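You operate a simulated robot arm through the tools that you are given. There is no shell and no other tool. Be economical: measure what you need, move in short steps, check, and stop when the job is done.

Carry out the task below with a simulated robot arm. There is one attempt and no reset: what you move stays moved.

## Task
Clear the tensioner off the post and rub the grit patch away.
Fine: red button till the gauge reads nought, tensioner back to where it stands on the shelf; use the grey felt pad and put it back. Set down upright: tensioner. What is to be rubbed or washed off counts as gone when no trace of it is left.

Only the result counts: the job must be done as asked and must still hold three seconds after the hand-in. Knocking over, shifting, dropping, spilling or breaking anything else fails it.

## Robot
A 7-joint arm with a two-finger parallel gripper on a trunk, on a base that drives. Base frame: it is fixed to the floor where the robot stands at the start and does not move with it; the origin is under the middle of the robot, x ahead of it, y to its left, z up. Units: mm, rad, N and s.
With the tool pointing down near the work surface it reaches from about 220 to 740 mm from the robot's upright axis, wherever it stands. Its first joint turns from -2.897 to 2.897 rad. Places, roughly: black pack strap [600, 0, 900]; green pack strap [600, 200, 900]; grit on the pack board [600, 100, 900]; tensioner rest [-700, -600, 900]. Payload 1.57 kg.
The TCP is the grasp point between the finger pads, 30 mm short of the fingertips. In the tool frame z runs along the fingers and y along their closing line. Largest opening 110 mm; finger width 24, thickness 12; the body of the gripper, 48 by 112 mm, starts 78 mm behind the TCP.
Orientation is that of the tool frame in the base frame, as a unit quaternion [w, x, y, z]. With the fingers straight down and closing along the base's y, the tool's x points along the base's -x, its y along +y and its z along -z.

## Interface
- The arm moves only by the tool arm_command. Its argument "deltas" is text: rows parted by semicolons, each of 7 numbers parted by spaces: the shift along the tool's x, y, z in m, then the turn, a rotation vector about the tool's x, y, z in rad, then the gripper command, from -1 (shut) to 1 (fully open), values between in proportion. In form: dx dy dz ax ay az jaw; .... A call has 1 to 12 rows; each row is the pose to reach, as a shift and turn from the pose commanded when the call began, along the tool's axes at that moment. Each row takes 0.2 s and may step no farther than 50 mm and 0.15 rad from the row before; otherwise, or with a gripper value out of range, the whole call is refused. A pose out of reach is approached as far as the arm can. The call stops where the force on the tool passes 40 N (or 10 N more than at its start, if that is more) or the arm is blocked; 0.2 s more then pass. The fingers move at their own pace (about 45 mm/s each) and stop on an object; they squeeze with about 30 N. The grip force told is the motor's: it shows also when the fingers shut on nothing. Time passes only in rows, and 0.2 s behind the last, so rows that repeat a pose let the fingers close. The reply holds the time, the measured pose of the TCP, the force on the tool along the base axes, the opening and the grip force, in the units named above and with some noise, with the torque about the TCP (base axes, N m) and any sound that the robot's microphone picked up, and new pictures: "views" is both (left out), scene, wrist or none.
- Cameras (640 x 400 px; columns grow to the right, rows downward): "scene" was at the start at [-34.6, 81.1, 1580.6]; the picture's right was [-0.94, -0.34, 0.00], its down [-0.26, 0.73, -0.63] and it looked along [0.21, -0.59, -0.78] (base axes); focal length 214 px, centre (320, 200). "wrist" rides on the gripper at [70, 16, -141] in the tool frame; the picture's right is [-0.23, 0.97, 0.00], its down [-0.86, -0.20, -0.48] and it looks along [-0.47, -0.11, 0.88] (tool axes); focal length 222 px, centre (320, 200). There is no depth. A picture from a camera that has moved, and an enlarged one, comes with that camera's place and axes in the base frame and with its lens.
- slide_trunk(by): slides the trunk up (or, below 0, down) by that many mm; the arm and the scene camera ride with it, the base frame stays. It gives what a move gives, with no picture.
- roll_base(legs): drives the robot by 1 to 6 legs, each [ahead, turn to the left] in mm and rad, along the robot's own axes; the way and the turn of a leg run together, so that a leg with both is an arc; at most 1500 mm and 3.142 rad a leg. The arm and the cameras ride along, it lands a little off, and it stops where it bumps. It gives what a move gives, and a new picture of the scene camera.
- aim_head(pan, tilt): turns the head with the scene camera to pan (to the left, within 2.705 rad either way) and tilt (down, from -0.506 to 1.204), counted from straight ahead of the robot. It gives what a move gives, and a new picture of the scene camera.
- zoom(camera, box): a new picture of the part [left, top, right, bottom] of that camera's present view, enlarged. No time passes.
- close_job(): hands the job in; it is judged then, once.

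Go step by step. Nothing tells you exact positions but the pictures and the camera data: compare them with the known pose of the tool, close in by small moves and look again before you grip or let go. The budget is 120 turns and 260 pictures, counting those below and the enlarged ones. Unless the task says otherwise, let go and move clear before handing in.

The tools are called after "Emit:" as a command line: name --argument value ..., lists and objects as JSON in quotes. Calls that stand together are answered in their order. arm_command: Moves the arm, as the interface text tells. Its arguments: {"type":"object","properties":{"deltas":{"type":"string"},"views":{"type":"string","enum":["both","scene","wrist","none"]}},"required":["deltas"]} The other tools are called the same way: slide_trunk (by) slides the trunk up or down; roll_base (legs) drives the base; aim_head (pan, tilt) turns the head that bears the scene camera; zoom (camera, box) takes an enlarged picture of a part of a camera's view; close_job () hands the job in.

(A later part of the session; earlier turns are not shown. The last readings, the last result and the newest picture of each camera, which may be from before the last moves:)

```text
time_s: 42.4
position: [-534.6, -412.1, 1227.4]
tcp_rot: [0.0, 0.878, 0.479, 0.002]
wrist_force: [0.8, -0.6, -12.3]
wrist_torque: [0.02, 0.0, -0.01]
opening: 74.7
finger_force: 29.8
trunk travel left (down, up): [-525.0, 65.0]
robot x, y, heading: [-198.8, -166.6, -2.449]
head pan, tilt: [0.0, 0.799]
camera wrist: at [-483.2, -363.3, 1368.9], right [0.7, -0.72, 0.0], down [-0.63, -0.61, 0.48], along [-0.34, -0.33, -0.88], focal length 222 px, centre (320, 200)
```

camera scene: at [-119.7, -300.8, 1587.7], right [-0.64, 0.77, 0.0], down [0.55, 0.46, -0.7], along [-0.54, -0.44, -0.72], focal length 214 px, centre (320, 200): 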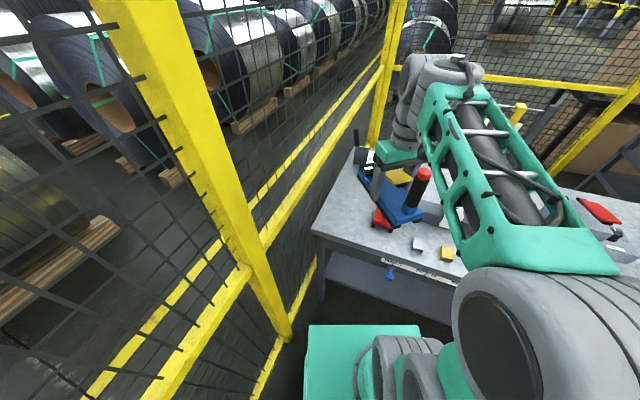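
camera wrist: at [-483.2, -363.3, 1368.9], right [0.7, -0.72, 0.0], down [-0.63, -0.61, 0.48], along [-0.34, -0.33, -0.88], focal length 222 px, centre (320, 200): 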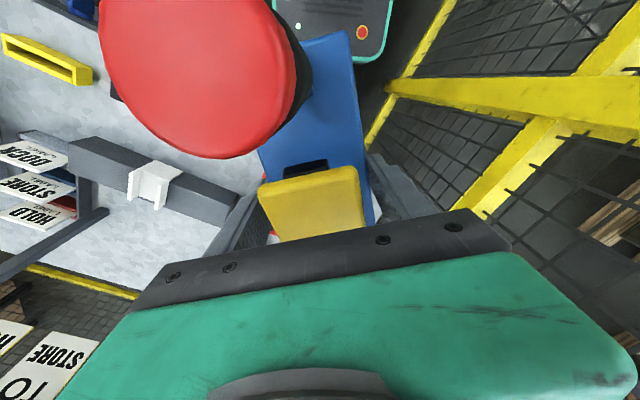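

The rest spot at about (-700, -600) is a bare place on the bench left of the red tool, which stands with its handle toward us along the bench depth. I bring the tensioner above it, turned the same way.

Emit:
arm_command --deltas "-0.041 -0.006 0 0 0 0.117 -1; -0.082 -0.012 0 0 0 0.234 -1; -0.124 -0.018 0 0 0 0.35 -1; -0.165 -0.025 0 0 0 0.467 -1; -0.206 -0.031 0 0 0 0.583 -1; -0.2475 -0.037 0.02 0 0 0.7 -1; -0.2475 -0.037 0.06 0 0 0.7 -1; -0.2475 -0.037 0.1 0 0 0.7 -1; -0.2475 -0.037 0.14 0 0 0.7 -1" --views "both"

Emit:
zoom --camera "scene" --box '[270, 120, 470, 245]'

```text
time_s: 44.4
position: [-700.2, -600.4, 1088.3]
tcp_rot: [0.0, 0.989, 0.15, 0.0]
wrist_force: [-0.6, 0.6, -12.5]
wrist_torque: [-0.03, -0.07, 0.0]
opening: 74.8
finger_force: 30.4
trunk travel left (down, up): [-525.0, 65.0]
robot x, y, heading: [-200.3, -165.8, -2.451]
head pan, tilt: [0.0, 0.799]
camera scene: at [-120.1, -301.3, 1587.7], right [-0.64, 0.77, 0.0], down [0.55, 0.46, -0.7], along [-0.54, -0.44, -0.72], focal length 214 px, centre (320, 200)
camera wrist: at [-628.0, -596.3, 1228.6], right [0.07, -1.0, 0.0], down [-0.88, -0.06, 0.48], along [-0.48, -0.03, -0.88], focal length 222 px, centre (320, 200)
```

scene: 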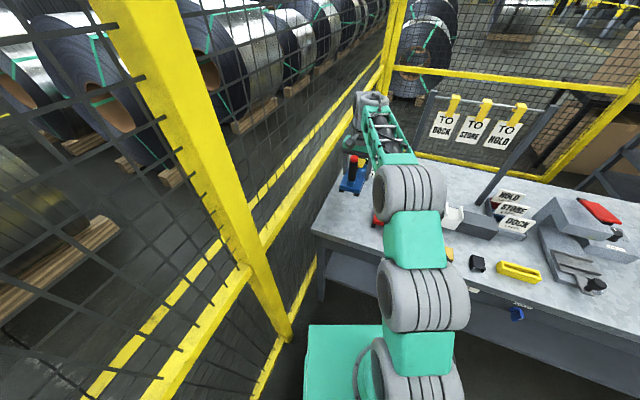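
wrist: 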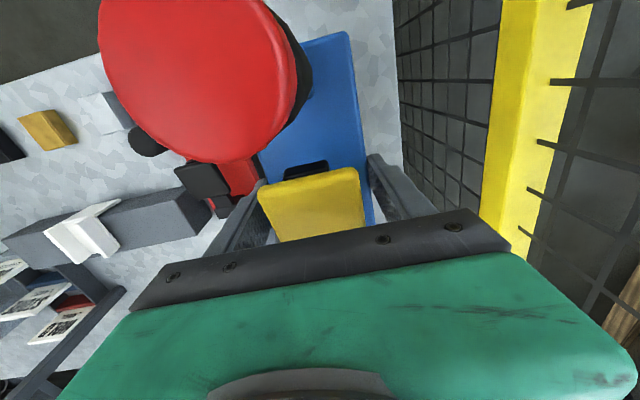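

```text
3.20 times, centred on (370, 182) of scene
camera zoom: at [-120.1, -301.3, 1587.7], right [-0.64, 0.77, 0.0], down [0.55, 0.46, -0.7], along [-0.54, -0.44, -0.72], focal length 686 px, centre (160, 256)
```

zoom: 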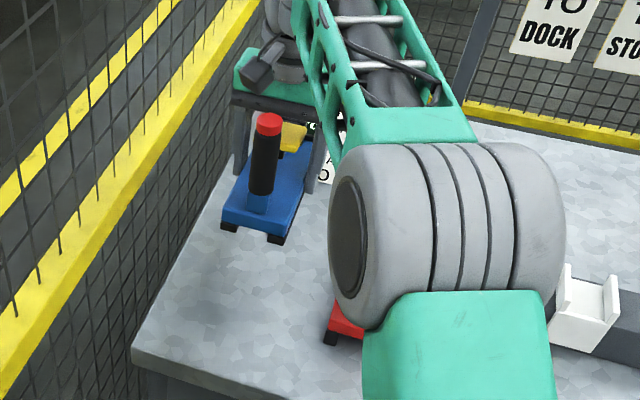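

Emit:
arm_command --deltas "0 0 0.05 0 0 0 -1; 0 0 0.1 0 0 0 -1; 0 0 0.13 0 0 0 -1; 0 0 0.145 0 0 0 -1; 0 0 0.15 0 0 0 -1" --views "wrist"

Emit:
zoom --camera "scene" --box '[270, 120, 470, 245]'

```text
time_s: 45.6
position: [-697.4, -601.6, 936.8]
tcp_rot: [0.0, 0.989, 0.149, 0.001]
wrist_force: [-0.4, -0.8, -11.5]
wrist_torque: [0.01, -0.04, 0.01]
opening: 74.7
finger_force: 30.0
trunk travel left (down, up): [-525.0, 65.0]
robot x, y, heading: [-202.5, -168.7, -2.451]
head pan, tilt: [0.0, 0.799]
camera wrist: at [-627.5, -596.6, 1078.3], right [0.07, -1.0, 0.0], down [-0.88, -0.06, 0.48], along [-0.48, -0.03, -0.88], focal length 222 px, centre (320, 200)
```

wrist: 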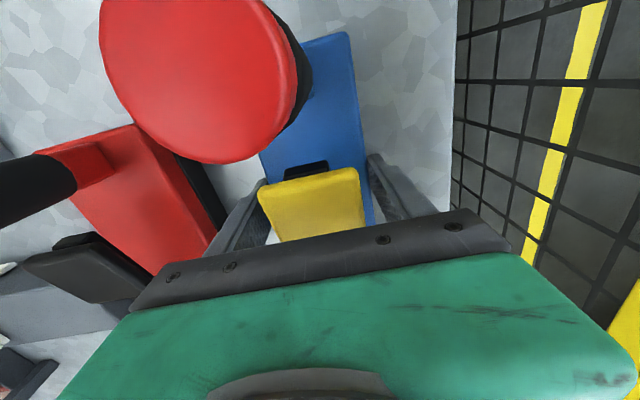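

```text
3.20 times, centred on (370, 182) of scene
camera zoom: at [-119.5, -300.7, 1587.7], right [-0.64, 0.77, 0.0], down [0.55, 0.46, -0.7], along [-0.54, -0.44, -0.72], focal length 686 px, centre (160, 256)
```

zoom: 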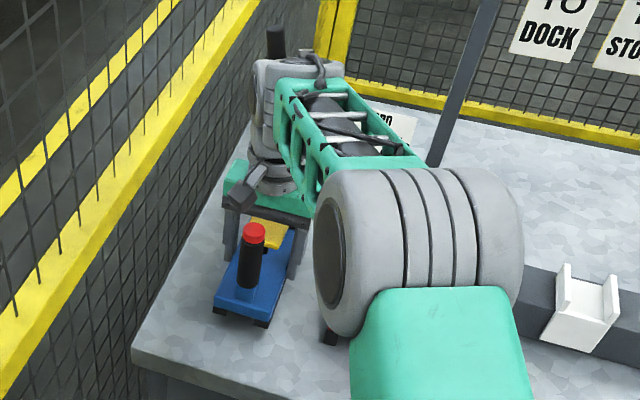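

Emit:
arm_command --deltas "0 0 0.006 0 0 0 -1; 0 0 0.012 0 0 0 -1; 0 0 0.016 0 0 0 -1; 0 0 0.019 0 0 0 -1" --views "none"

```text
time_s: 46.6
position: [-698.7, -600.5, 923.1]
tcp_rot: [0.001, 0.989, 0.15, -0.002]
wrist_force: [2.9, 1.1, 14.5]
wrist_torque: [1.35, -0.75, 0.1]
opening: 74.9
finger_force: 29.8
trunk travel left (down, up): [-525.0, 65.0]
robot x, y, heading: [-200.5, -166.1, -2.45]
head pan, tilt: [0.0, 0.799]
```

It is down on the bench at TCP z≈923. I ease the press, then open partly.

Emit:
arm_command --deltas "0 0 -0.003 0 0 0 -1; 0 0 -0.004 0 0 0 -1; 0 0 -0.004 0 0 0 -0.2; 0 0 -0.004 0 0 0 0.4; 0 0 -0.004 0 0 0 0.7; 0 0 -0.004 0 0 0 0.7; 0 0 -0.004 0 0 0 0.7" --views "wrist"

Emit:
zoom --camera "scene" --box '[290, 150, 410, 225]'

```text
time_s: 48.2
position: [-699.0, -600.0, 922.5]
tcp_rot: [0.0, 0.989, 0.149, 0.0]
wrist_force: [0.0, 0.3, -0.5]
wrist_torque: [-0.02, -0.02, -0.01]
opening: 93.5
finger_force: 0.1
trunk travel left (down, up): [-525.0, 65.0]
robot x, y, heading: [-200.5, -161.8, -2.447]
head pan, tilt: [0.0, 0.799]
camera wrist: at [-627.3, -595.7, 1064.6], right [0.07, -1.0, 0.0], down [-0.88, -0.06, 0.48], along [-0.48, -0.03, -0.88], focal length 222 px, centre (320, 200)
```

wrist: 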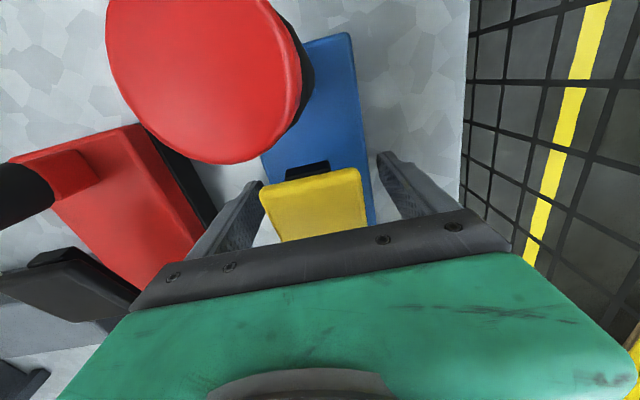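

```text
5.33 times, centred on (350, 188) of scene
camera zoom: at [-118.6, -299.9, 1587.7], right [-0.64, 0.77, 0.0], down [0.55, 0.46, -0.7], along [-0.54, -0.44, -0.72], focal length 1144 px, centre (160, 267)
```

zoom: 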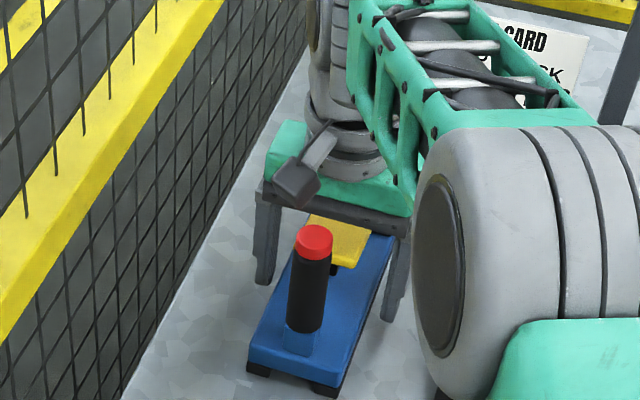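

Released and standing. I lift clear and draw back.

Emit:
arm_command --deltas "0 0 -0.03 0 0 0 0.7; 0 0 -0.07 0 0 0 0.7; 0 0 -0.12 0 0 0 0.7; 0 0 -0.17 0 0 0 0.7; 0 0 -0.22 0 0 0 0.7; 0 0 -0.26 0 0 0 0.7; 0.04 0 -0.28 0 0 0 0.7; 0.08 0 -0.3 0 0 0 0.7; 0.12 -0.01 -0.3 0 0 0 0.7; 0.16 -0.02 -0.3 0 0 0 0.7; 0.2 -0.03 -0.3 0 0 0 0.7" --views "both"

Emit:
zoom --camera "scene" --box '[270, 120, 470, 245]'

```text
time_s: 50.6
position: [-513.7, -511.5, 1222.9]
tcp_rot: [0.0, 0.989, 0.149, 0.001]
wrist_force: [-0.1, 0.7, -0.5]
wrist_torque: [0.0, 0.01, 0.03]
opening: 93.4
finger_force: 0.0
trunk travel left (down, up): [-525.0, 65.0]
robot x, y, heading: [-201.1, -164.4, -2.452]
head pan, tilt: [0.0, 0.799]
camera scene: at [-118.1, -299.5, 1587.7], right [-0.64, 0.77, 0.0], down [0.55, 0.46, -0.7], along [-0.54, -0.44, -0.72], focal length 214 px, centre (320, 200)
camera wrist: at [-444.4, -507.3, 1365.5], right [0.07, -1.0, 0.0], down [-0.88, -0.06, 0.48], along [-0.48, -0.03, -0.88], focal length 222 px, centre (320, 200)
```

scene: 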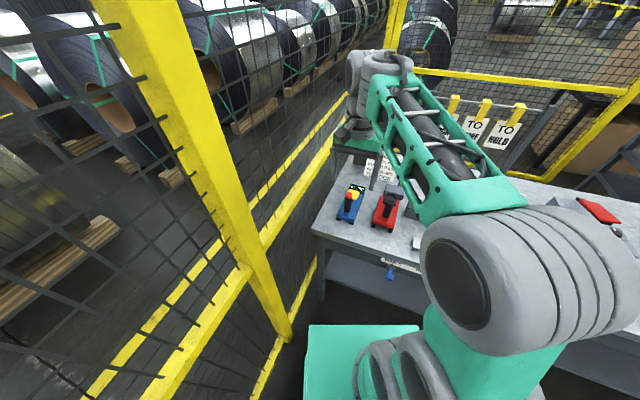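
wrist: 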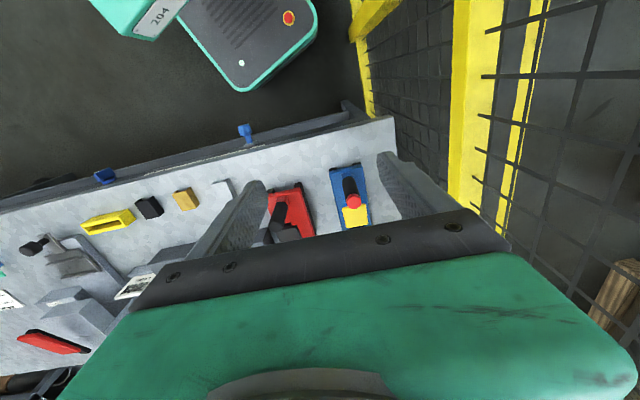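

```text
3.20 times, centred on (370, 182) of scene
camera zoom: at [-118.1, -299.5, 1587.7], right [-0.64, 0.77, 0.0], down [0.55, 0.46, -0.7], along [-0.54, -0.44, -0.72], focal length 686 px, centre (160, 256)
```

zoom: 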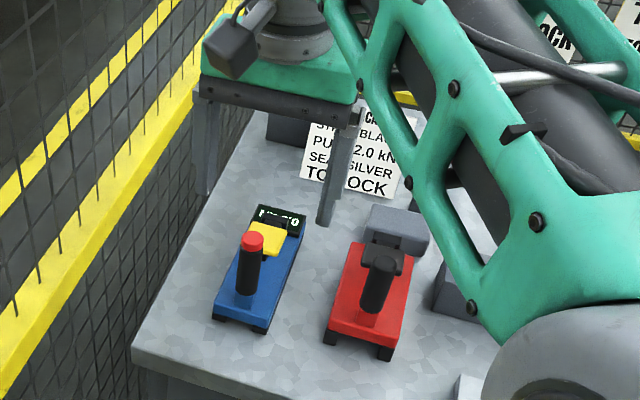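

The tensioner stands on its rest, parallel to the red tool. A grey block near the red tool may be the pad, so I look closer while moving the arm aside.

Emit:
arm_command --deltas "0.02 -0.04 0 0 0 -0.1 0.7; 0.03 -0.08 0 0 0 -0.2 0.7; 0.04 -0.12 0 0 0 -0.3 0.7; 0.05 -0.12 0 0 0 -0.4 0.7" --views "wrist"

Emit:
zoom --camera "scene" --box '[330, 170, 450, 245]'

Emit:
zoom --camera "wrist" --box '[100, 60, 420, 260]'

```text
time_s: 51.6
position: [-502.2, -383.7, 1224.2]
tcp_rot: [0.001, 0.939, 0.343, 0.0]
wrist_force: [-0.3, -0.3, 0.7]
wrist_torque: [0.02, -0.02, 0.01]
opening: 93.3
finger_force: 0.1
trunk travel left (down, up): [-525.0, 65.0]
robot x, y, heading: [-200.5, -163.2, -2.451]
head pan, tilt: [0.0, 0.799]
camera wrist: at [-440.3, -350.6, 1365.2], right [0.46, -0.89, 0.0], down [-0.78, -0.4, 0.48], along [-0.43, -0.22, -0.88], focal length 222 px, centre (320, 200)
```

wrist: 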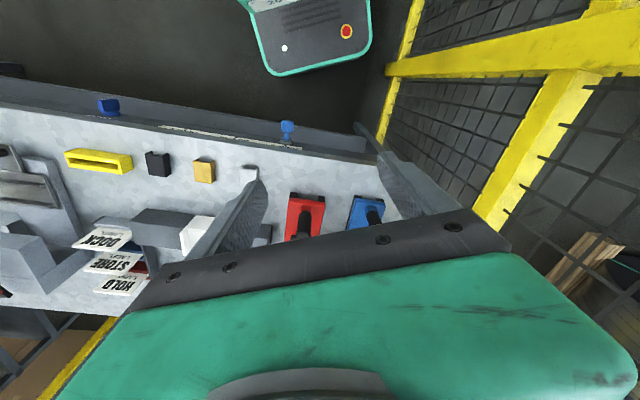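

```text
5.33 times, centred on (390, 208) of scene
camera zoom: at [-118.2, -299.5, 1587.8], right [-0.64, 0.77, 0.0], down [0.55, 0.46, -0.7], along [-0.54, -0.44, -0.72], focal length 1144 px, centre (-53, 160)
```

zoom: 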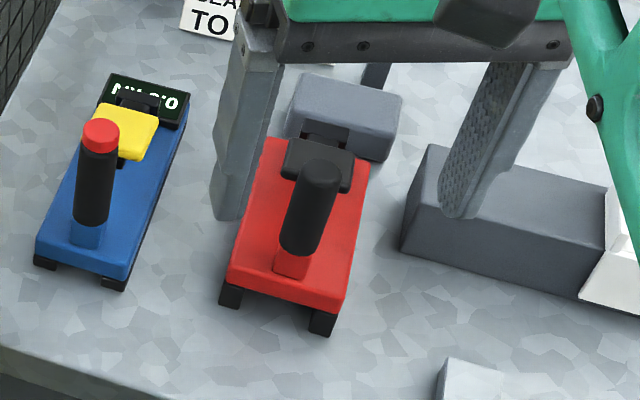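

```text
2.00 times, centred on (260, 160) of wrist
camera zoom: at [-440.3, -350.6, 1365.2], right [0.46, -0.89, 0.0], down [-0.78, -0.4, 0.48], along [-0.43, -0.22, -0.88], focal length 444 px, centre (440, 280)
```

zoom: 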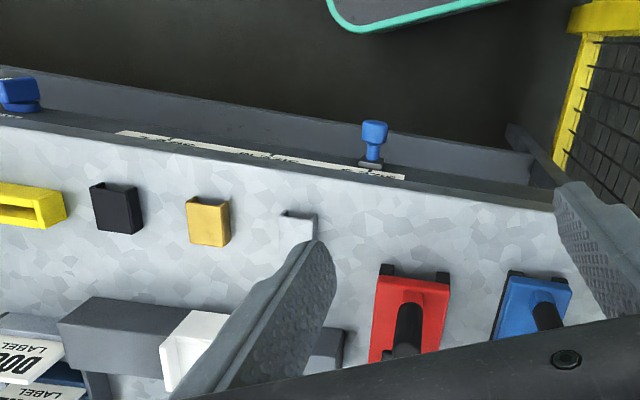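

The block looks like part of the bench furniture; the likelier felt pads stood on black mats on the bench ahead. I drive around the left of the pack stand, keeping well clear, and look there.

Emit:
roll_base --legs '[[0, -2.33], [765, 0], [0, -0.98], [700, 0], [0, -1.17]]'

Emit:
aim_head --pan 0.0 --tilt 0.55

```text
time_s: 70.1
position: [747.2, 690.4, 1223.1]
tcp_rot: [-0.001, 0.318, 0.948, 0.001]
wrist_force: [-0.5, -0.2, 0.6]
wrist_torque: [-0.03, 0.02, 0.03]
opening: 93.4
finger_force: 0.1
trunk travel left (down, up): [-525.0, 65.0]
robot x, y, heading: [464.1, 937.1, -0.657]
head pan, tilt: [0.0, 0.799]
camera scene: at [577.6, 1045.9, 1587.8], right [-0.61, -0.79, 0.0], down [-0.57, 0.44, -0.7], along [0.55, -0.43, -0.72], focal length 214 px, centre (320, 200)
```

scene: 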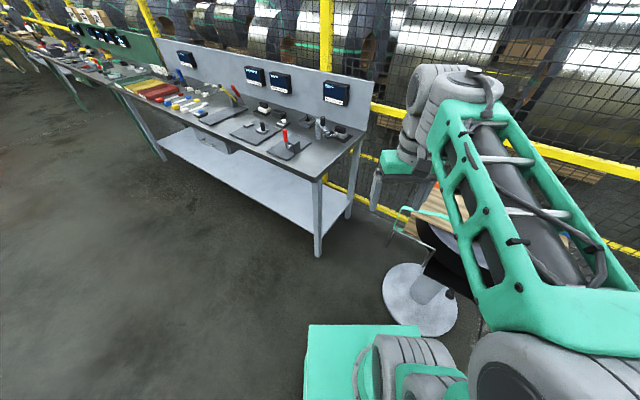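

```text
time_s: 70.9
position: [746.3, 689.7, 1222.8]
tcp_rot: [-0.001, 0.319, 0.948, 0.0]
wrist_force: [-0.7, 1.0, -0.1]
wrist_torque: [0.01, 0.0, 0.03]
opening: 93.6
finger_force: 0.0
trunk travel left (down, up): [-525.0, 65.0]
robot x, y, heading: [464.9, 940.8, -0.656]
head pan, tilt: [0.0, 0.55]
camera scene: at [584.8, 1040.4, 1609.1], right [-0.61, -0.79, 0.0], down [-0.41, 0.32, -0.85], along [0.67, -0.52, -0.52], focal length 214 px, centre (320, 200)
```

scene: 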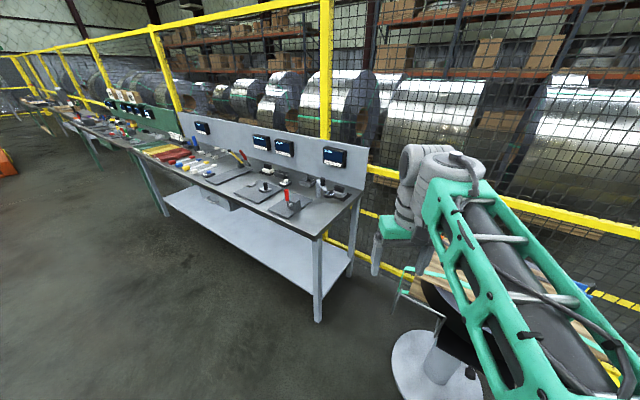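

Emit:
zoom --camera "scene" --box '[230, 140, 374, 230]'

Emit:
zoom --camera "scene" --box '[60, 90, 220, 190]'

```text
4.44 times, centred on (302, 185) of scene
camera zoom: at [584.8, 1040.4, 1609.1], right [-0.61, -0.79, 0.0], down [-0.41, 0.32, -0.85], along [0.67, -0.52, -0.52], focal length 953 px, centre (400, 267)
```

zoom: 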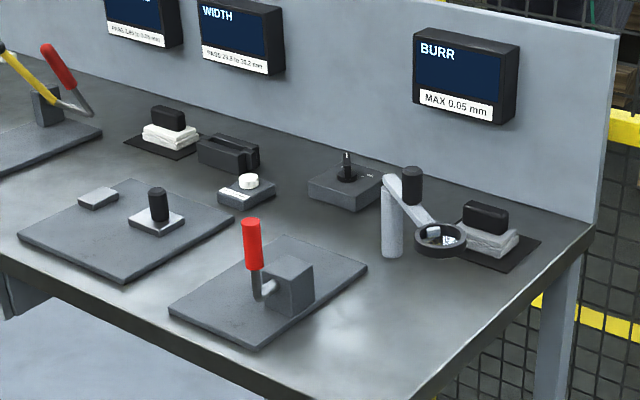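

```text
4.00 times, centred on (140, 140) of scene
camera zoom: at [584.8, 1040.4, 1609.1], right [-0.61, -0.79, 0.0], down [-0.41, 0.32, -0.85], along [0.67, -0.52, -0.52], focal length 858 px, centre (1040, 440)
```

zoom: 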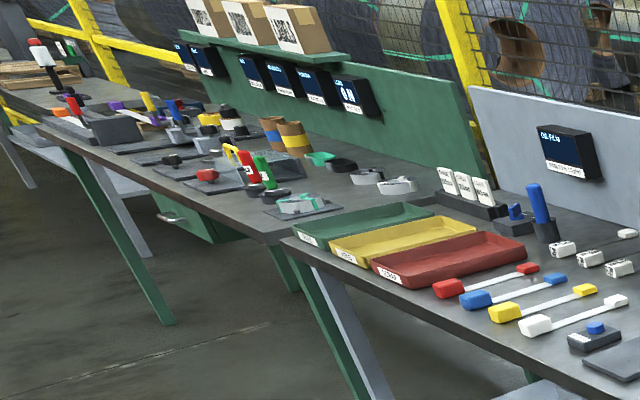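

Emit:
zoom --camera "scene" --box '[325, 180, 357, 200]'

Emit:
zoom --camera "scene" --box '[252, 160, 284, 180]'

```text
16.00 times, centred on (341, 190) of scene
camera zoom: at [584.8, 1040.4, 1609.1], right [-0.61, -0.79, 0.0], down [-0.41, 0.32, -0.85], along [0.67, -0.52, -0.52], focal length 3432 px, centre (-16, 360)
```

zoom: 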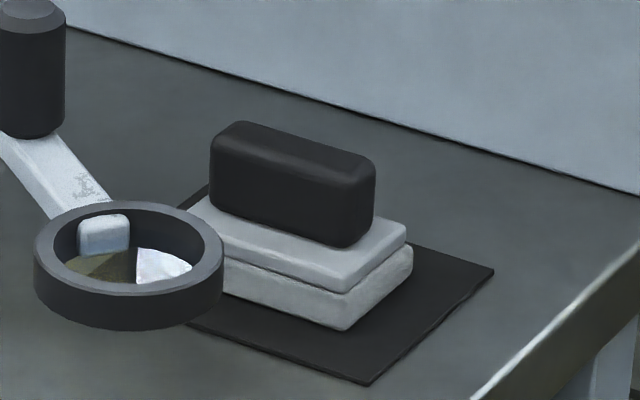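

```text
16.00 times, centred on (268, 170) of scene
camera zoom: at [584.8, 1040.4, 1609.1], right [-0.61, -0.79, 0.0], down [-0.41, 0.32, -0.85], along [0.67, -0.52, -0.52], focal length 3432 px, centre (1152, 680)
```

zoom: 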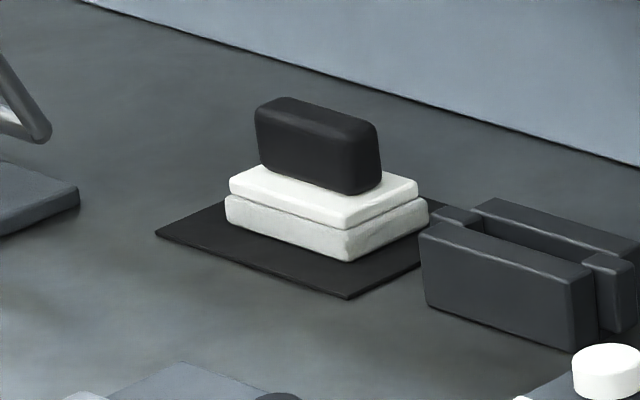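

The grey felt pad is the one under the BURR gauge at about (1490, 185); the white one is farther on. Before driving nearer I check the wire handle on the pack stand for clearance.

Emit:
aim_head --pan -0.35 --tilt 0.9

Emit:
zoom --camera "scene" --box '[220, 60, 420, 260]'

```text
time_s: 71.7
position: [746.2, 691.1, 1223.5]
tcp_rot: [0.0, 0.318, 0.948, 0.0]
wrist_force: [0.1, -0.3, 0.1]
wrist_torque: [-0.01, 0.02, 0.01]
opening: 93.6
finger_force: 0.1
trunk travel left (down, up): [-525.0, 65.0]
robot x, y, heading: [465.6, 938.8, -0.652]
head pan, tilt: [-0.351, 0.901]
camera scene: at [554.1, 1031.4, 1579.9], right [-0.85, -0.53, 0.0], down [-0.42, 0.66, -0.62], along [0.33, -0.53, -0.78], focal length 214 px, centre (320, 200)
```

scene: 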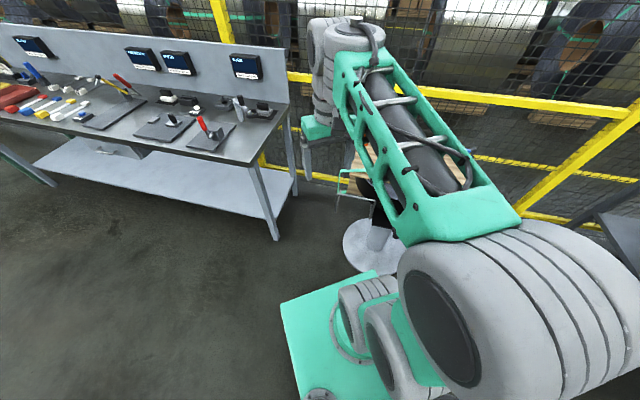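

```text
2.00 times, centred on (320, 160) of scene
camera zoom: at [554.1, 1031.4, 1579.9], right [-0.85, -0.53, 0.0], down [-0.42, 0.66, -0.62], along [0.33, -0.53, -0.78], focal length 429 px, centre (320, 280)
```

zoom: 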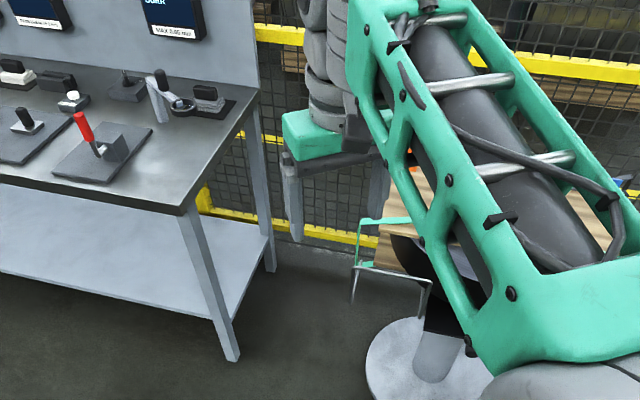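

The wire handle's outer bar runs from about (655,466) to (800,499) at z≈900, so I pick a stand point farther out at about (1050, 705), facing the pad.

Emit:
roll_base --legs '[[0, 0.27], [630, 0], [0, -0.48]]'

Emit:
aim_head --pan 0.1 --tilt 0.9

Emit:
arm_command --deltas "0 0 0 0 0 0 1" --views "wrist"

```text
time_s: 77.5
position: [1279.1, 401.0, 1222.4]
tcp_rot: [0.001, 0.411, 0.911, 0.0]
wrist_force: [-0.1, 0.1, -0.7]
wrist_torque: [-0.01, 0.0, -0.03]
opening: 93.5
finger_force: 0.1
trunk travel left (down, up): [-525.0, 65.0]
robot x, y, heading: [1054.7, 701.2, -0.861]
head pan, tilt: [-0.351, 0.901]
camera scene: at [1158.4, 773.3, 1579.9], right [-0.94, -0.35, 0.0], down [-0.28, 0.73, -0.62], along [0.22, -0.58, -0.78], focal length 214 px, centre (320, 200)
```

scene: 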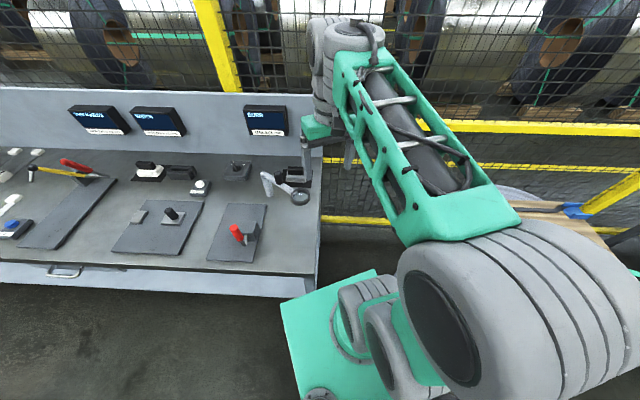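

```text
time_s: 78.4
position: [1278.3, 401.3, 1223.6]
tcp_rot: [0.0, 0.411, 0.912, 0.0]
wrist_force: [0.2, 0.3, 0.7]
wrist_torque: [-0.02, 0.01, -0.01]
opening: 93.4
finger_force: 0.1
trunk travel left (down, up): [-525.0, 65.0]
robot x, y, heading: [1056.0, 700.7, -0.858]
head pan, tilt: [0.099, 0.901]
camera scene: at [1186.5, 792.0, 1579.8], right [-0.69, -0.73, 0.0], down [-0.57, 0.54, -0.62], along [0.45, -0.43, -0.78], focal length 214 px, centre (320, 200)
```

scene: 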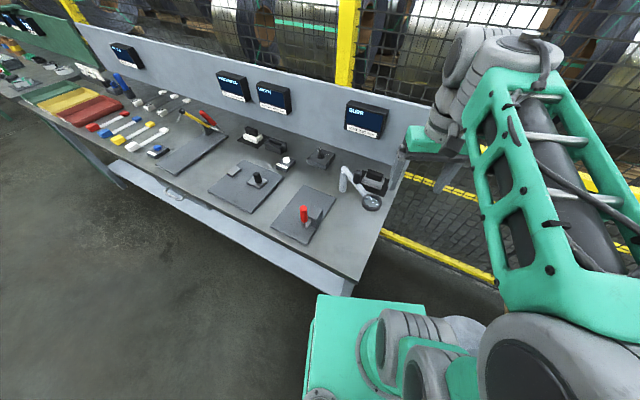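

```text
time_s: 78.8
position: [1278.1, 401.0, 1223.1]
tcp_rot: [0.0, 0.412, 0.911, 0.0]
wrist_force: [-0.5, -0.3, 0.5]
wrist_torque: [0.02, 0.03, -0.01]
opening: 110.1
finger_force: 0.1
trunk travel left (down, up): [-525.0, 65.0]
robot x, y, heading: [1057.2, 698.8, -0.859]
head pan, tilt: [0.099, 0.901]
camera wrist: at [1244.3, 463.1, 1365.1], right [0.88, 0.47, 0.0], down [0.42, -0.77, 0.48], along [0.23, -0.42, -0.88], focal length 222 px, centre (320, 200)
```

wrist: 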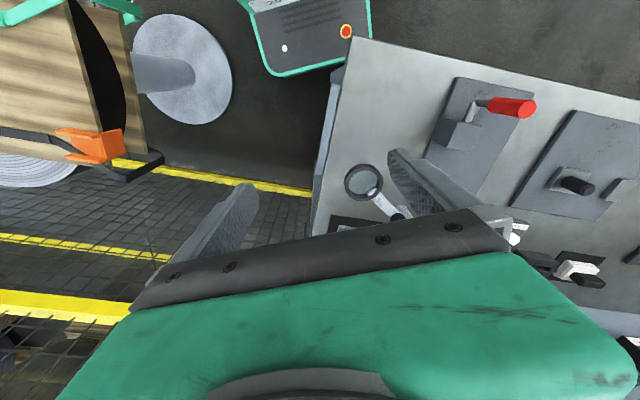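

Stand point is good. I move over the pad at about (1483, 192), turning the fingers to straddle its handle, staying high first.

Emit:
arm_command --deltas "-0.037 0.002 0 0 0 -0.143 1; -0.073 0.004 0 0 0 -0.286 1; -0.11 0.006 0 0 0 -0.429 1; -0.146 0.008 0 0 0 -0.572 1; -0.183 0.01 0 0 0 -0.715 1; -0.219 0.012 0 0 0 -0.858 1; -0.256 0.014 0 0 0 -1.0 1; -0.292 0.016 0 0 0 -1.144 1; -0.292 0.016 0.04 0 0 -1.144 1; -0.292 0.016 0.08 0 0 -1.144 1" --views "both"

Emit:
zoom --camera "wrist" --box '[220, 60, 460, 210]'

```text
time_s: 81.0
position: [1482.1, 192.3, 1143.6]
tcp_rot: [0.0, -0.148, 0.989, 0.0]
wrist_force: [-0.5, -0.4, 1.1]
wrist_torque: [0.01, 0.04, -0.01]
opening: 109.7
finger_force: 0.0
out of reach, approached as far as the arm can: row 8
trunk travel left (down, up): [-525.0, 65.0]
robot x, y, heading: [1053.5, 699.1, -0.858]
head pan, tilt: [0.099, 0.901]
camera scene: at [1186.3, 792.3, 1579.9], right [-0.69, -0.73, 0.0], down [-0.57, 0.54, -0.62], along [0.45, -0.43, -0.78], focal length 214 px, centre (320, 200)
camera wrist: at [1412.0, 186.6, 1285.0], right [-0.07, 1.0, 0.0], down [0.88, 0.06, 0.48], along [0.48, 0.03, -0.88], focal length 222 px, centre (320, 200)
```

scene: 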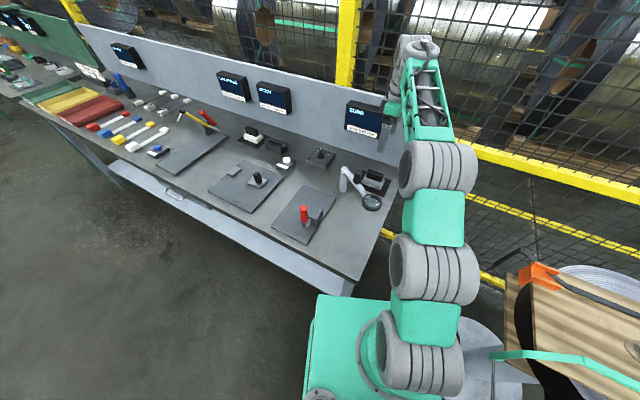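
wrist: 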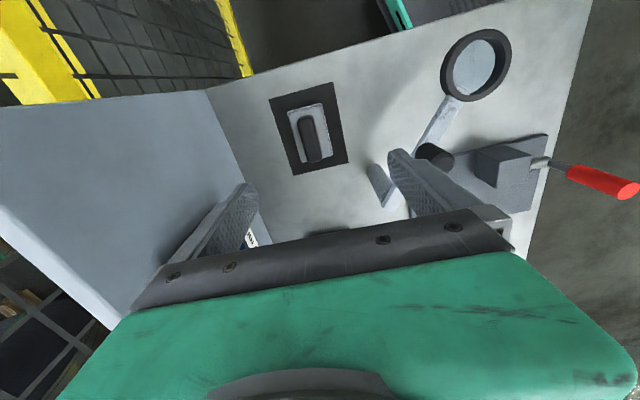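

```text
2.67 times, centred on (340, 135) of wrist
camera zoom: at [1412.0, 186.6, 1285.0], right [-0.07, 1.0, 0.0], down [0.88, 0.06, 0.48], along [0.48, 0.03, -0.88], focal length 592 px, centre (267, 373)
```

zoom: 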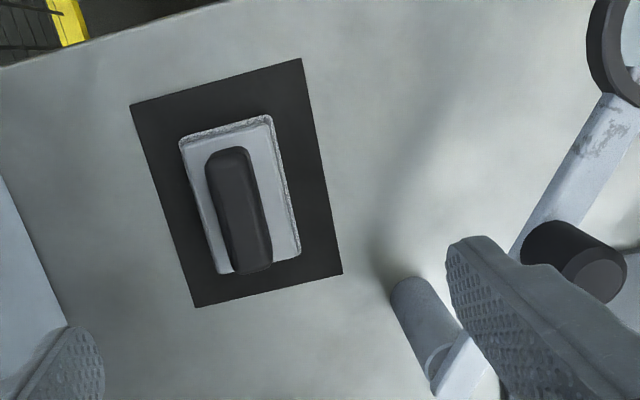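

Pad centre is about (1495, 174), mat aligned at yaw 0.30. I shift over it and descend with the fingers part open, short of the pad body.

Emit:
arm_command --deltas "-0.0065 -0.0213 0.03 0 0 0 0.1; -0.0065 -0.0213 0.07 0 0 0 0.1; -0.0065 -0.0213 0.11 0 0 0 0.1; -0.0065 -0.0213 0.14 0 0 0 0.1; -0.0065 -0.0213 0.16 0 0 0 0.1; -0.0065 -0.0213 0.17 0 0 0 0.1" --views "both"

Emit:
zoom --camera "wrist" --box '[200, 60, 440, 210]'

Emit:
zoom --camera "scene" --box '[330, 110, 442, 180]'

```text
time_s: 82.4
position: [1495.9, 173.2, 973.9]
tcp_rot: [0.0, -0.146, 0.989, 0.0]
wrist_force: [-0.2, 0.6, -1.4]
wrist_torque: [0.01, -0.01, 0.0]
opening: 60.7
finger_force: 0.1
trunk travel left (down, up): [-525.0, 65.0]
robot x, y, heading: [1054.4, 698.3, -0.858]
head pan, tilt: [0.099, 0.901]
camera scene: at [1186.6, 791.9, 1579.8], right [-0.69, -0.73, 0.0], down [-0.57, 0.54, -0.62], along [0.45, -0.43, -0.78], focal length 214 px, centre (320, 200)
camera wrist: at [1424.3, 167.9, 1114.6], right [-0.07, 1.0, 0.0], down [0.88, 0.06, 0.48], along [0.48, 0.03, -0.88], focal length 222 px, centre (320, 200)
```

scene: 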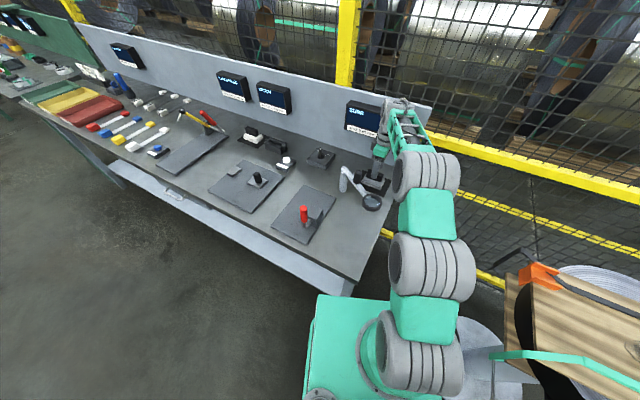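
wrist: 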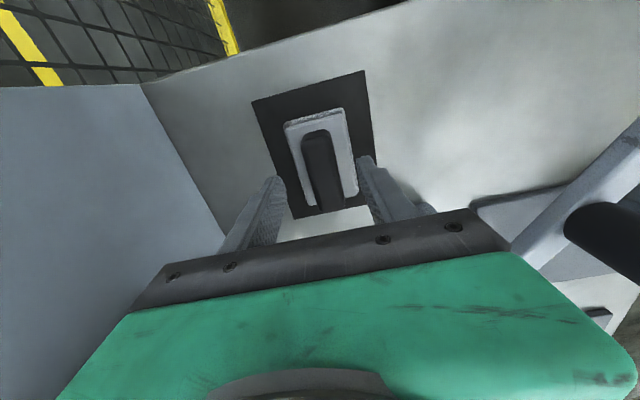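

```text
2.67 times, centred on (320, 135) of wrist
camera zoom: at [1424.3, 167.9, 1114.6], right [-0.07, 1.0, 0.0], down [0.88, 0.06, 0.48], along [0.48, 0.03, -0.88], focal length 592 px, centre (320, 373)
```

zoom: 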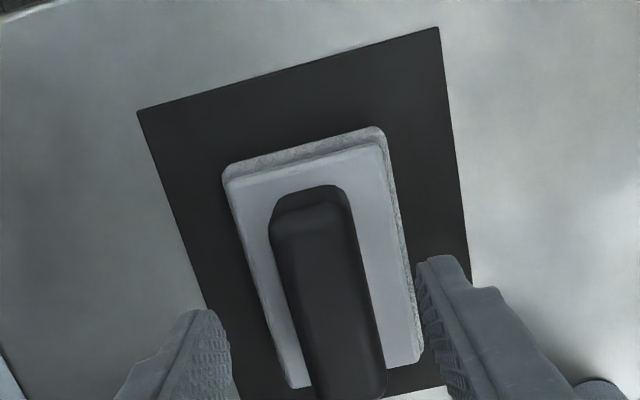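

```text
5.71 times, centred on (386, 145) of scene
camera zoom: at [1186.6, 791.9, 1579.8], right [-0.69, -0.73, 0.0], down [-0.57, 0.54, -0.62], along [0.45, -0.43, -0.78], focal length 1226 px, centre (-57, 514)
```

zoom: 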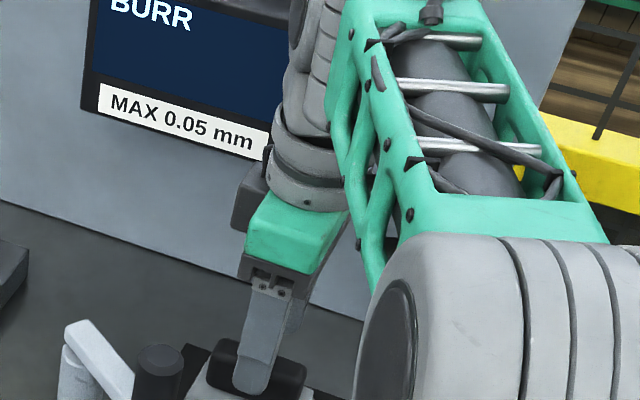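

Emit:
arm_command --deltas "0.003 0.003 0.012 0 0 0 0.1; 0.003 0.003 0.022 0 0 0 0.1; 0.003 0.003 0.028 0 0 0 0.1" --views "none"

Emit:
zoom --camera "wrist" --box '[200, 60, 440, 210]'

Emit:
zoom --camera "scene" --box '[340, 140, 404, 180]'

```text
time_s: 83.2
position: [1491.2, 177.0, 944.9]
tcp_rot: [0.0, -0.147, 0.989, 0.0]
wrist_force: [0.8, -0.2, -0.4]
wrist_torque: [-0.01, 0.02, -0.01]
opening: 60.4
finger_force: 0.0
trunk travel left (down, up): [-525.0, 65.0]
robot x, y, heading: [1054.9, 703.0, -0.859]
head pan, tilt: [0.099, 0.901]
```

```text
2.67 times, centred on (320, 135) of wrist
camera zoom: at [1420.5, 170.3, 1086.9], right [-0.07, 1.0, 0.0], down [0.88, 0.06, 0.48], along [0.48, 0.03, -0.88], focal length 592 px, centre (320, 373)
```

zoom: 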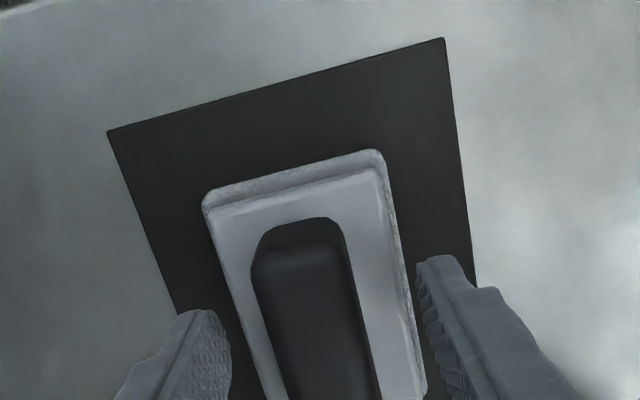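

```text
10.00 times, centred on (372, 160) of scene
camera zoom: at [1186.6, 791.9, 1579.8], right [-0.69, -0.73, 0.0], down [-0.57, 0.54, -0.62], along [0.45, -0.43, -0.78], focal length 2145 px, centre (-200, 600)
```

zoom: 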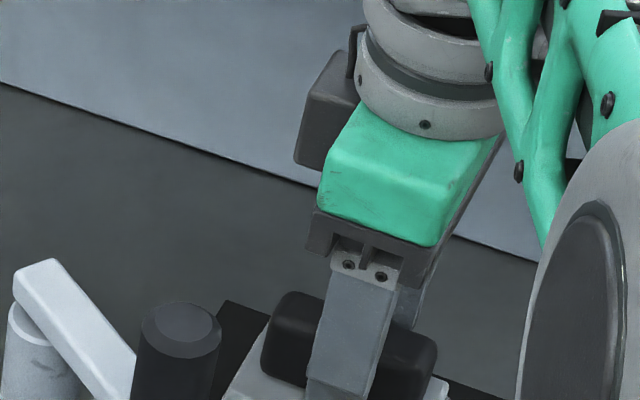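

Emit:
arm_command --deltas "0 0 0 0 0 0 -0.3; 0 0 0 0 0 0 -1; 0 0 0 0 0 0 -1; 0 0 0 0 0 0 -1; 0 0 0 0 0 0 -1" --views "none"

Emit:
zoom --camera "wrist" --box '[200, 60, 440, 210]'

```text
time_s: 84.4
position: [1491.9, 176.1, 946.5]
tcp_rot: [0.001, -0.147, 0.989, -0.001]
wrist_force: [0.8, -1.1, 0.5]
wrist_torque: [0.0, -0.03, 0.07]
opening: 25.2
finger_force: 29.9
trunk travel left (down, up): [-525.0, 65.0]
robot x, y, heading: [1054.1, 696.1, -0.855]
head pan, tilt: [0.099, 0.901]
```

```text
2.67 times, centred on (320, 135) of wrist
camera zoom: at [1420.5, 170.4, 1087.1], right [-0.07, 1.0, 0.0], down [0.88, 0.06, 0.48], along [0.48, 0.03, -0.88], focal length 592 px, centre (320, 373)
```

zoom: 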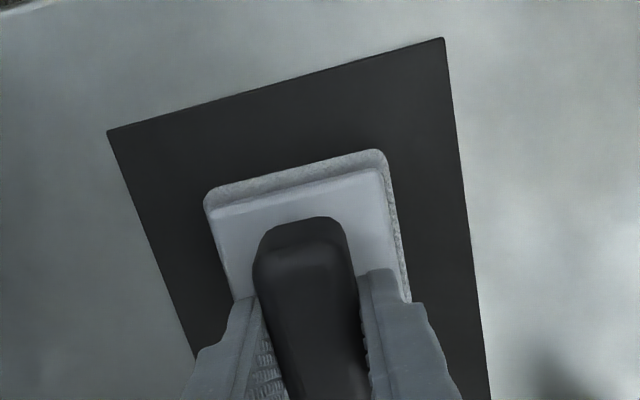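

The pad handle is gripped (25 mm) without having moved it; its place is TCP (1491.7, 176.5, 946), yaw 0.295. I lift it straight up and draw back.

Emit:
arm_command --deltas "0 0 -0.02 0 0 0 -1; 0 0 -0.06 0 0 0 -1; 0 0 -0.11 0 0 0 -1; 0 0 -0.16 0 0 0 -1; 0 0 -0.21 0 0 0 -1; 0 0 -0.25 0 0 0 -1; 0.018 0.04 -0.25 0 0 0 -1; 0.035 0.08 -0.25 0 0 0 -1; 0.052 0.12 -0.25 0 0 0 -1; 0.07 0.16 -0.25 0 0 0 -1; 0.07 0.183 -0.25 0 0 0 -1" --views "both"

```text
time_s: 86.8
position: [1370.9, 331.8, 1195.4]
tcp_rot: [0.0, -0.147, 0.989, 0.0]
wrist_force: [-0.8, 0.2, -0.7]
wrist_torque: [0.02, -0.01, -0.03]
opening: 25.1
finger_force: 29.6
out of reach, approached as far as the arm can: row 6
trunk travel left (down, up): [-525.0, 65.0]
robot x, y, heading: [1052.3, 697.5, -0.863]
head pan, tilt: [0.099, 0.901]
camera scene: at [1186.4, 792.3, 1579.8], right [-0.69, -0.73, 0.0], down [-0.57, 0.54, -0.62], along [0.45, -0.43, -0.78], focal length 214 px, centre (320, 200)
camera wrist: at [1299.7, 325.3, 1336.6], right [-0.07, 1.0, 0.0], down [0.88, 0.06, 0.48], along [0.48, 0.03, -0.88], focal length 222 px, centre (320, 200)
```

scene: 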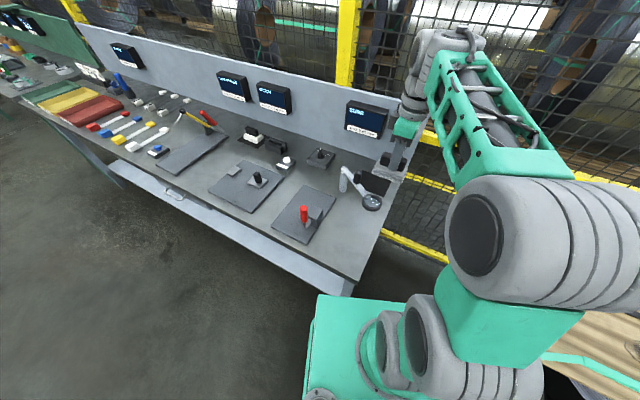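
wrist: 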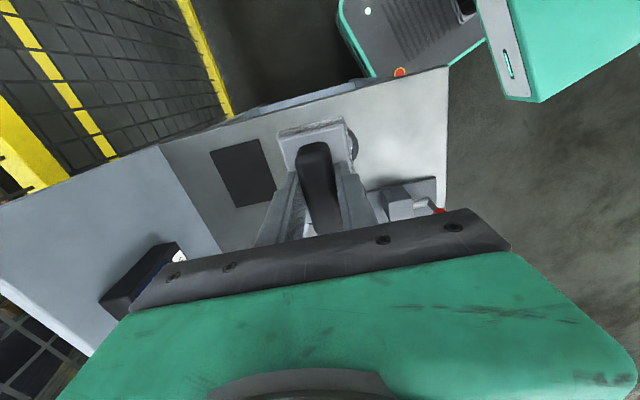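

Pad held. I drive back the way I came and around to the left side of the pack stand, to about (150, 560) facing the grit.

Emit:
roll_base --legs '[[0, 0.474], [-630, 0], [0, 1.25], [-495, 0], [0, -1.54]]'

Emit:
arm_command --deltas "0 0 0 0 0 0 -1" --views "wrist"

```text
time_s: 101.2
position: [515.4, 252.9, 1195.6]
tcp_rot: [0.0, -0.23, 0.973, 0.001]
wrist_force: [0.4, 0.9, -0.6]
wrist_torque: [-0.03, 0.03, -0.01]
opening: 25.3
finger_force: 29.9
trunk travel left (down, up): [-525.0, 65.0]
robot x, y, heading: [141.1, 561.1, -0.686]
head pan, tilt: [0.099, 0.901]
camera scene: at [254.5, 676.2, 1579.9], right [-0.56, -0.83, 0.0], down [-0.65, 0.44, -0.62], along [0.52, -0.34, -0.78], focal length 214 px, centre (320, 200)
```

scene: 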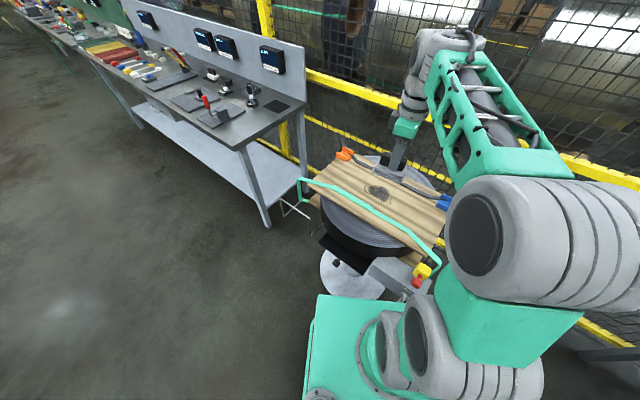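

```text
time_s: 101.6
position: [514.6, 252.8, 1195.6]
tcp_rot: [0.0, -0.23, 0.973, 0.001]
wrist_force: [1.1, -0.3, -0.6]
wrist_torque: [0.0, 0.03, 0.01]
opening: 25.1
finger_force: 30.4
trunk travel left (down, up): [-525.0, 65.0]
robot x, y, heading: [142.8, 563.4, -0.687]
head pan, tilt: [0.099, 0.901]
camera wrist: at [445.5, 234.9, 1336.7], right [-0.23, 0.97, 0.0], down [0.85, 0.2, 0.48], along [0.46, 0.11, -0.88], focal length 222 px, centre (320, 200)
```

wrist: 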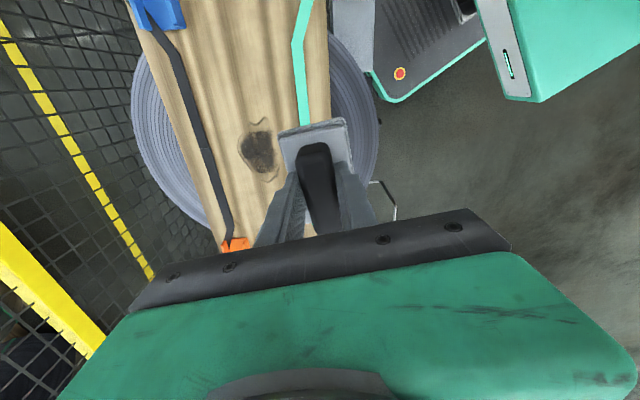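

The grit patch is centred near (598, 143), spanning about 530–660 by 100–190, on a board at z≈890. I bring the pad over it, aligned with the board.

Emit:
arm_command --deltas "-0.006 -0.035 0 0 0 0.05 -1; -0.012 -0.07 0.02 0 0 0.1 -1; -0.018 -0.105 0.06 0 0 0.164 -1; -0.025 -0.1355 0.1 0 0 0.164 -1; -0.025 -0.1355 0.145 0 0 0.164 -1; -0.025 -0.1355 0.185 0 0 0.164 -1; -0.025 -0.1355 0.21 0 0 0.164 -1" --views "wrist"

Emit:
zoom --camera "scene" --box '[290, 130, 450, 270]'

```text
refused: row 3 steps farther than a row can; nothing moved
```

```text
2.86 times, centred on (370, 200) of scene
camera zoom: at [254.6, 676.3, 1579.8], right [-0.56, -0.83, 0.0], down [-0.65, 0.44, -0.62], along [0.52, -0.35, -0.78], focal length 613 px, centre (177, 200)
```

zoom: 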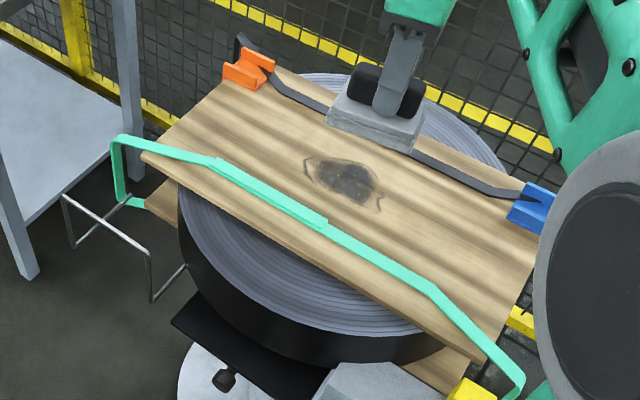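

Emit:
arm_command --deltas "-0.006 -0.035 0 0 0 0.05 -1; -0.012 -0.07 0.02 0 0 0.1 -1; -0.018 -0.1 0.05 0 0 0.164 -1; -0.025 -0.1325 0.08 0 0 0.164 -1; -0.025 -0.1325 0.125 0 0 0.164 -1; -0.025 -0.1325 0.17 0 0 0.164 -1; -0.025 -0.1325 0.205 0 0 0.164 -1" --views "wrist"

Emit:
zoom --camera "scene" --box '[290, 130, 450, 270]'

```text
time_s: 103.2
position: [597.4, 145.9, 988.6]
tcp_rot: [0.001, -0.151, 0.989, 0.001]
wrist_force: [1.1, 0.4, -0.8]
wrist_torque: [0.03, 0.0, 0.0]
opening: 24.9
finger_force: 29.9
trunk travel left (down, up): [-525.0, 65.0]
robot x, y, heading: [141.0, 562.5, -0.69]
head pan, tilt: [0.099, 0.901]
camera wrist: at [525.7, 139.4, 1130.5], right [-0.07, 1.0, 0.0], down [0.88, 0.06, 0.48], along [0.48, 0.03, -0.88], focal length 222 px, centre (320, 200)
```

wrist: 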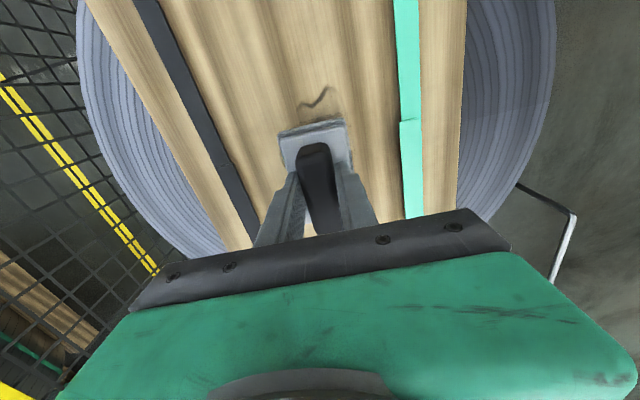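

```text
2.86 times, centred on (370, 200) of scene
camera zoom: at [254.9, 676.0, 1579.9], right [-0.56, -0.83, 0.0], down [-0.65, 0.44, -0.62], along [0.52, -0.34, -0.78], focal length 613 px, centre (177, 200)
```

zoom: 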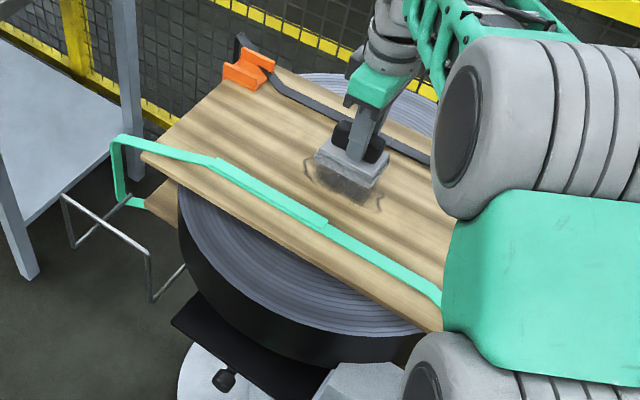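

Emit:
arm_command --deltas "0 0 0.012 0 0 0 -1; 0 0 0.02 0 0 0 -1; 0 0 0.026 0 0 0 -1; 0 0 0.03 0 0 0 -1" --views "none"

```text
time_s: 104.2
position: [596.6, 145.1, 959.7]
tcp_rot: [-0.001, -0.151, 0.989, 0.0]
wrist_force: [0.2, 0.0, -1.2]
wrist_torque: [-0.01, 0.04, -0.02]
opening: 25.2
finger_force: 30.0
trunk travel left (down, up): [-525.0, 65.0]
robot x, y, heading: [140.8, 563.8, -0.69]
head pan, tilt: [0.099, 0.901]
```

Emit:
arm_command --deltas "0 0 0.003 0 0 0 -1; 0 0 0.005 0 0 0 -1; 0 0 0.007 0 0 0 -1" --views "none"

```text
time_s: 105.0
position: [597.1, 144.7, 952.4]
tcp_rot: [0.0, -0.151, 0.989, 0.0]
wrist_force: [-0.3, 0.5, -0.8]
wrist_torque: [0.02, -0.02, 0.02]
opening: 25.2
finger_force: 30.3
trunk travel left (down, up): [-525.0, 65.0]
robot x, y, heading: [140.0, 566.3, -0.686]
head pan, tilt: [0.099, 0.901]
```

Emit:
arm_command --deltas "0 0 0.002 0 0 0 -1; 0 0 0.004 0 0 0 -1; 0 0 0.006 0 0 0 -1" --views "none"

```text
time_s: 105.8
position: [596.6, 145.1, 952.4]
tcp_rot: [0.002, -0.149, 0.989, -0.002]
wrist_force: [-5.7, 2.0, 26.7]
wrist_torque: [0.33, 0.71, 0.04]
opening: 25.0
finger_force: 29.7
trunk travel left (down, up): [-525.0, 65.0]
robot x, y, heading: [139.3, 562.7, -0.695]
head pan, tilt: [0.099, 0.901]
```

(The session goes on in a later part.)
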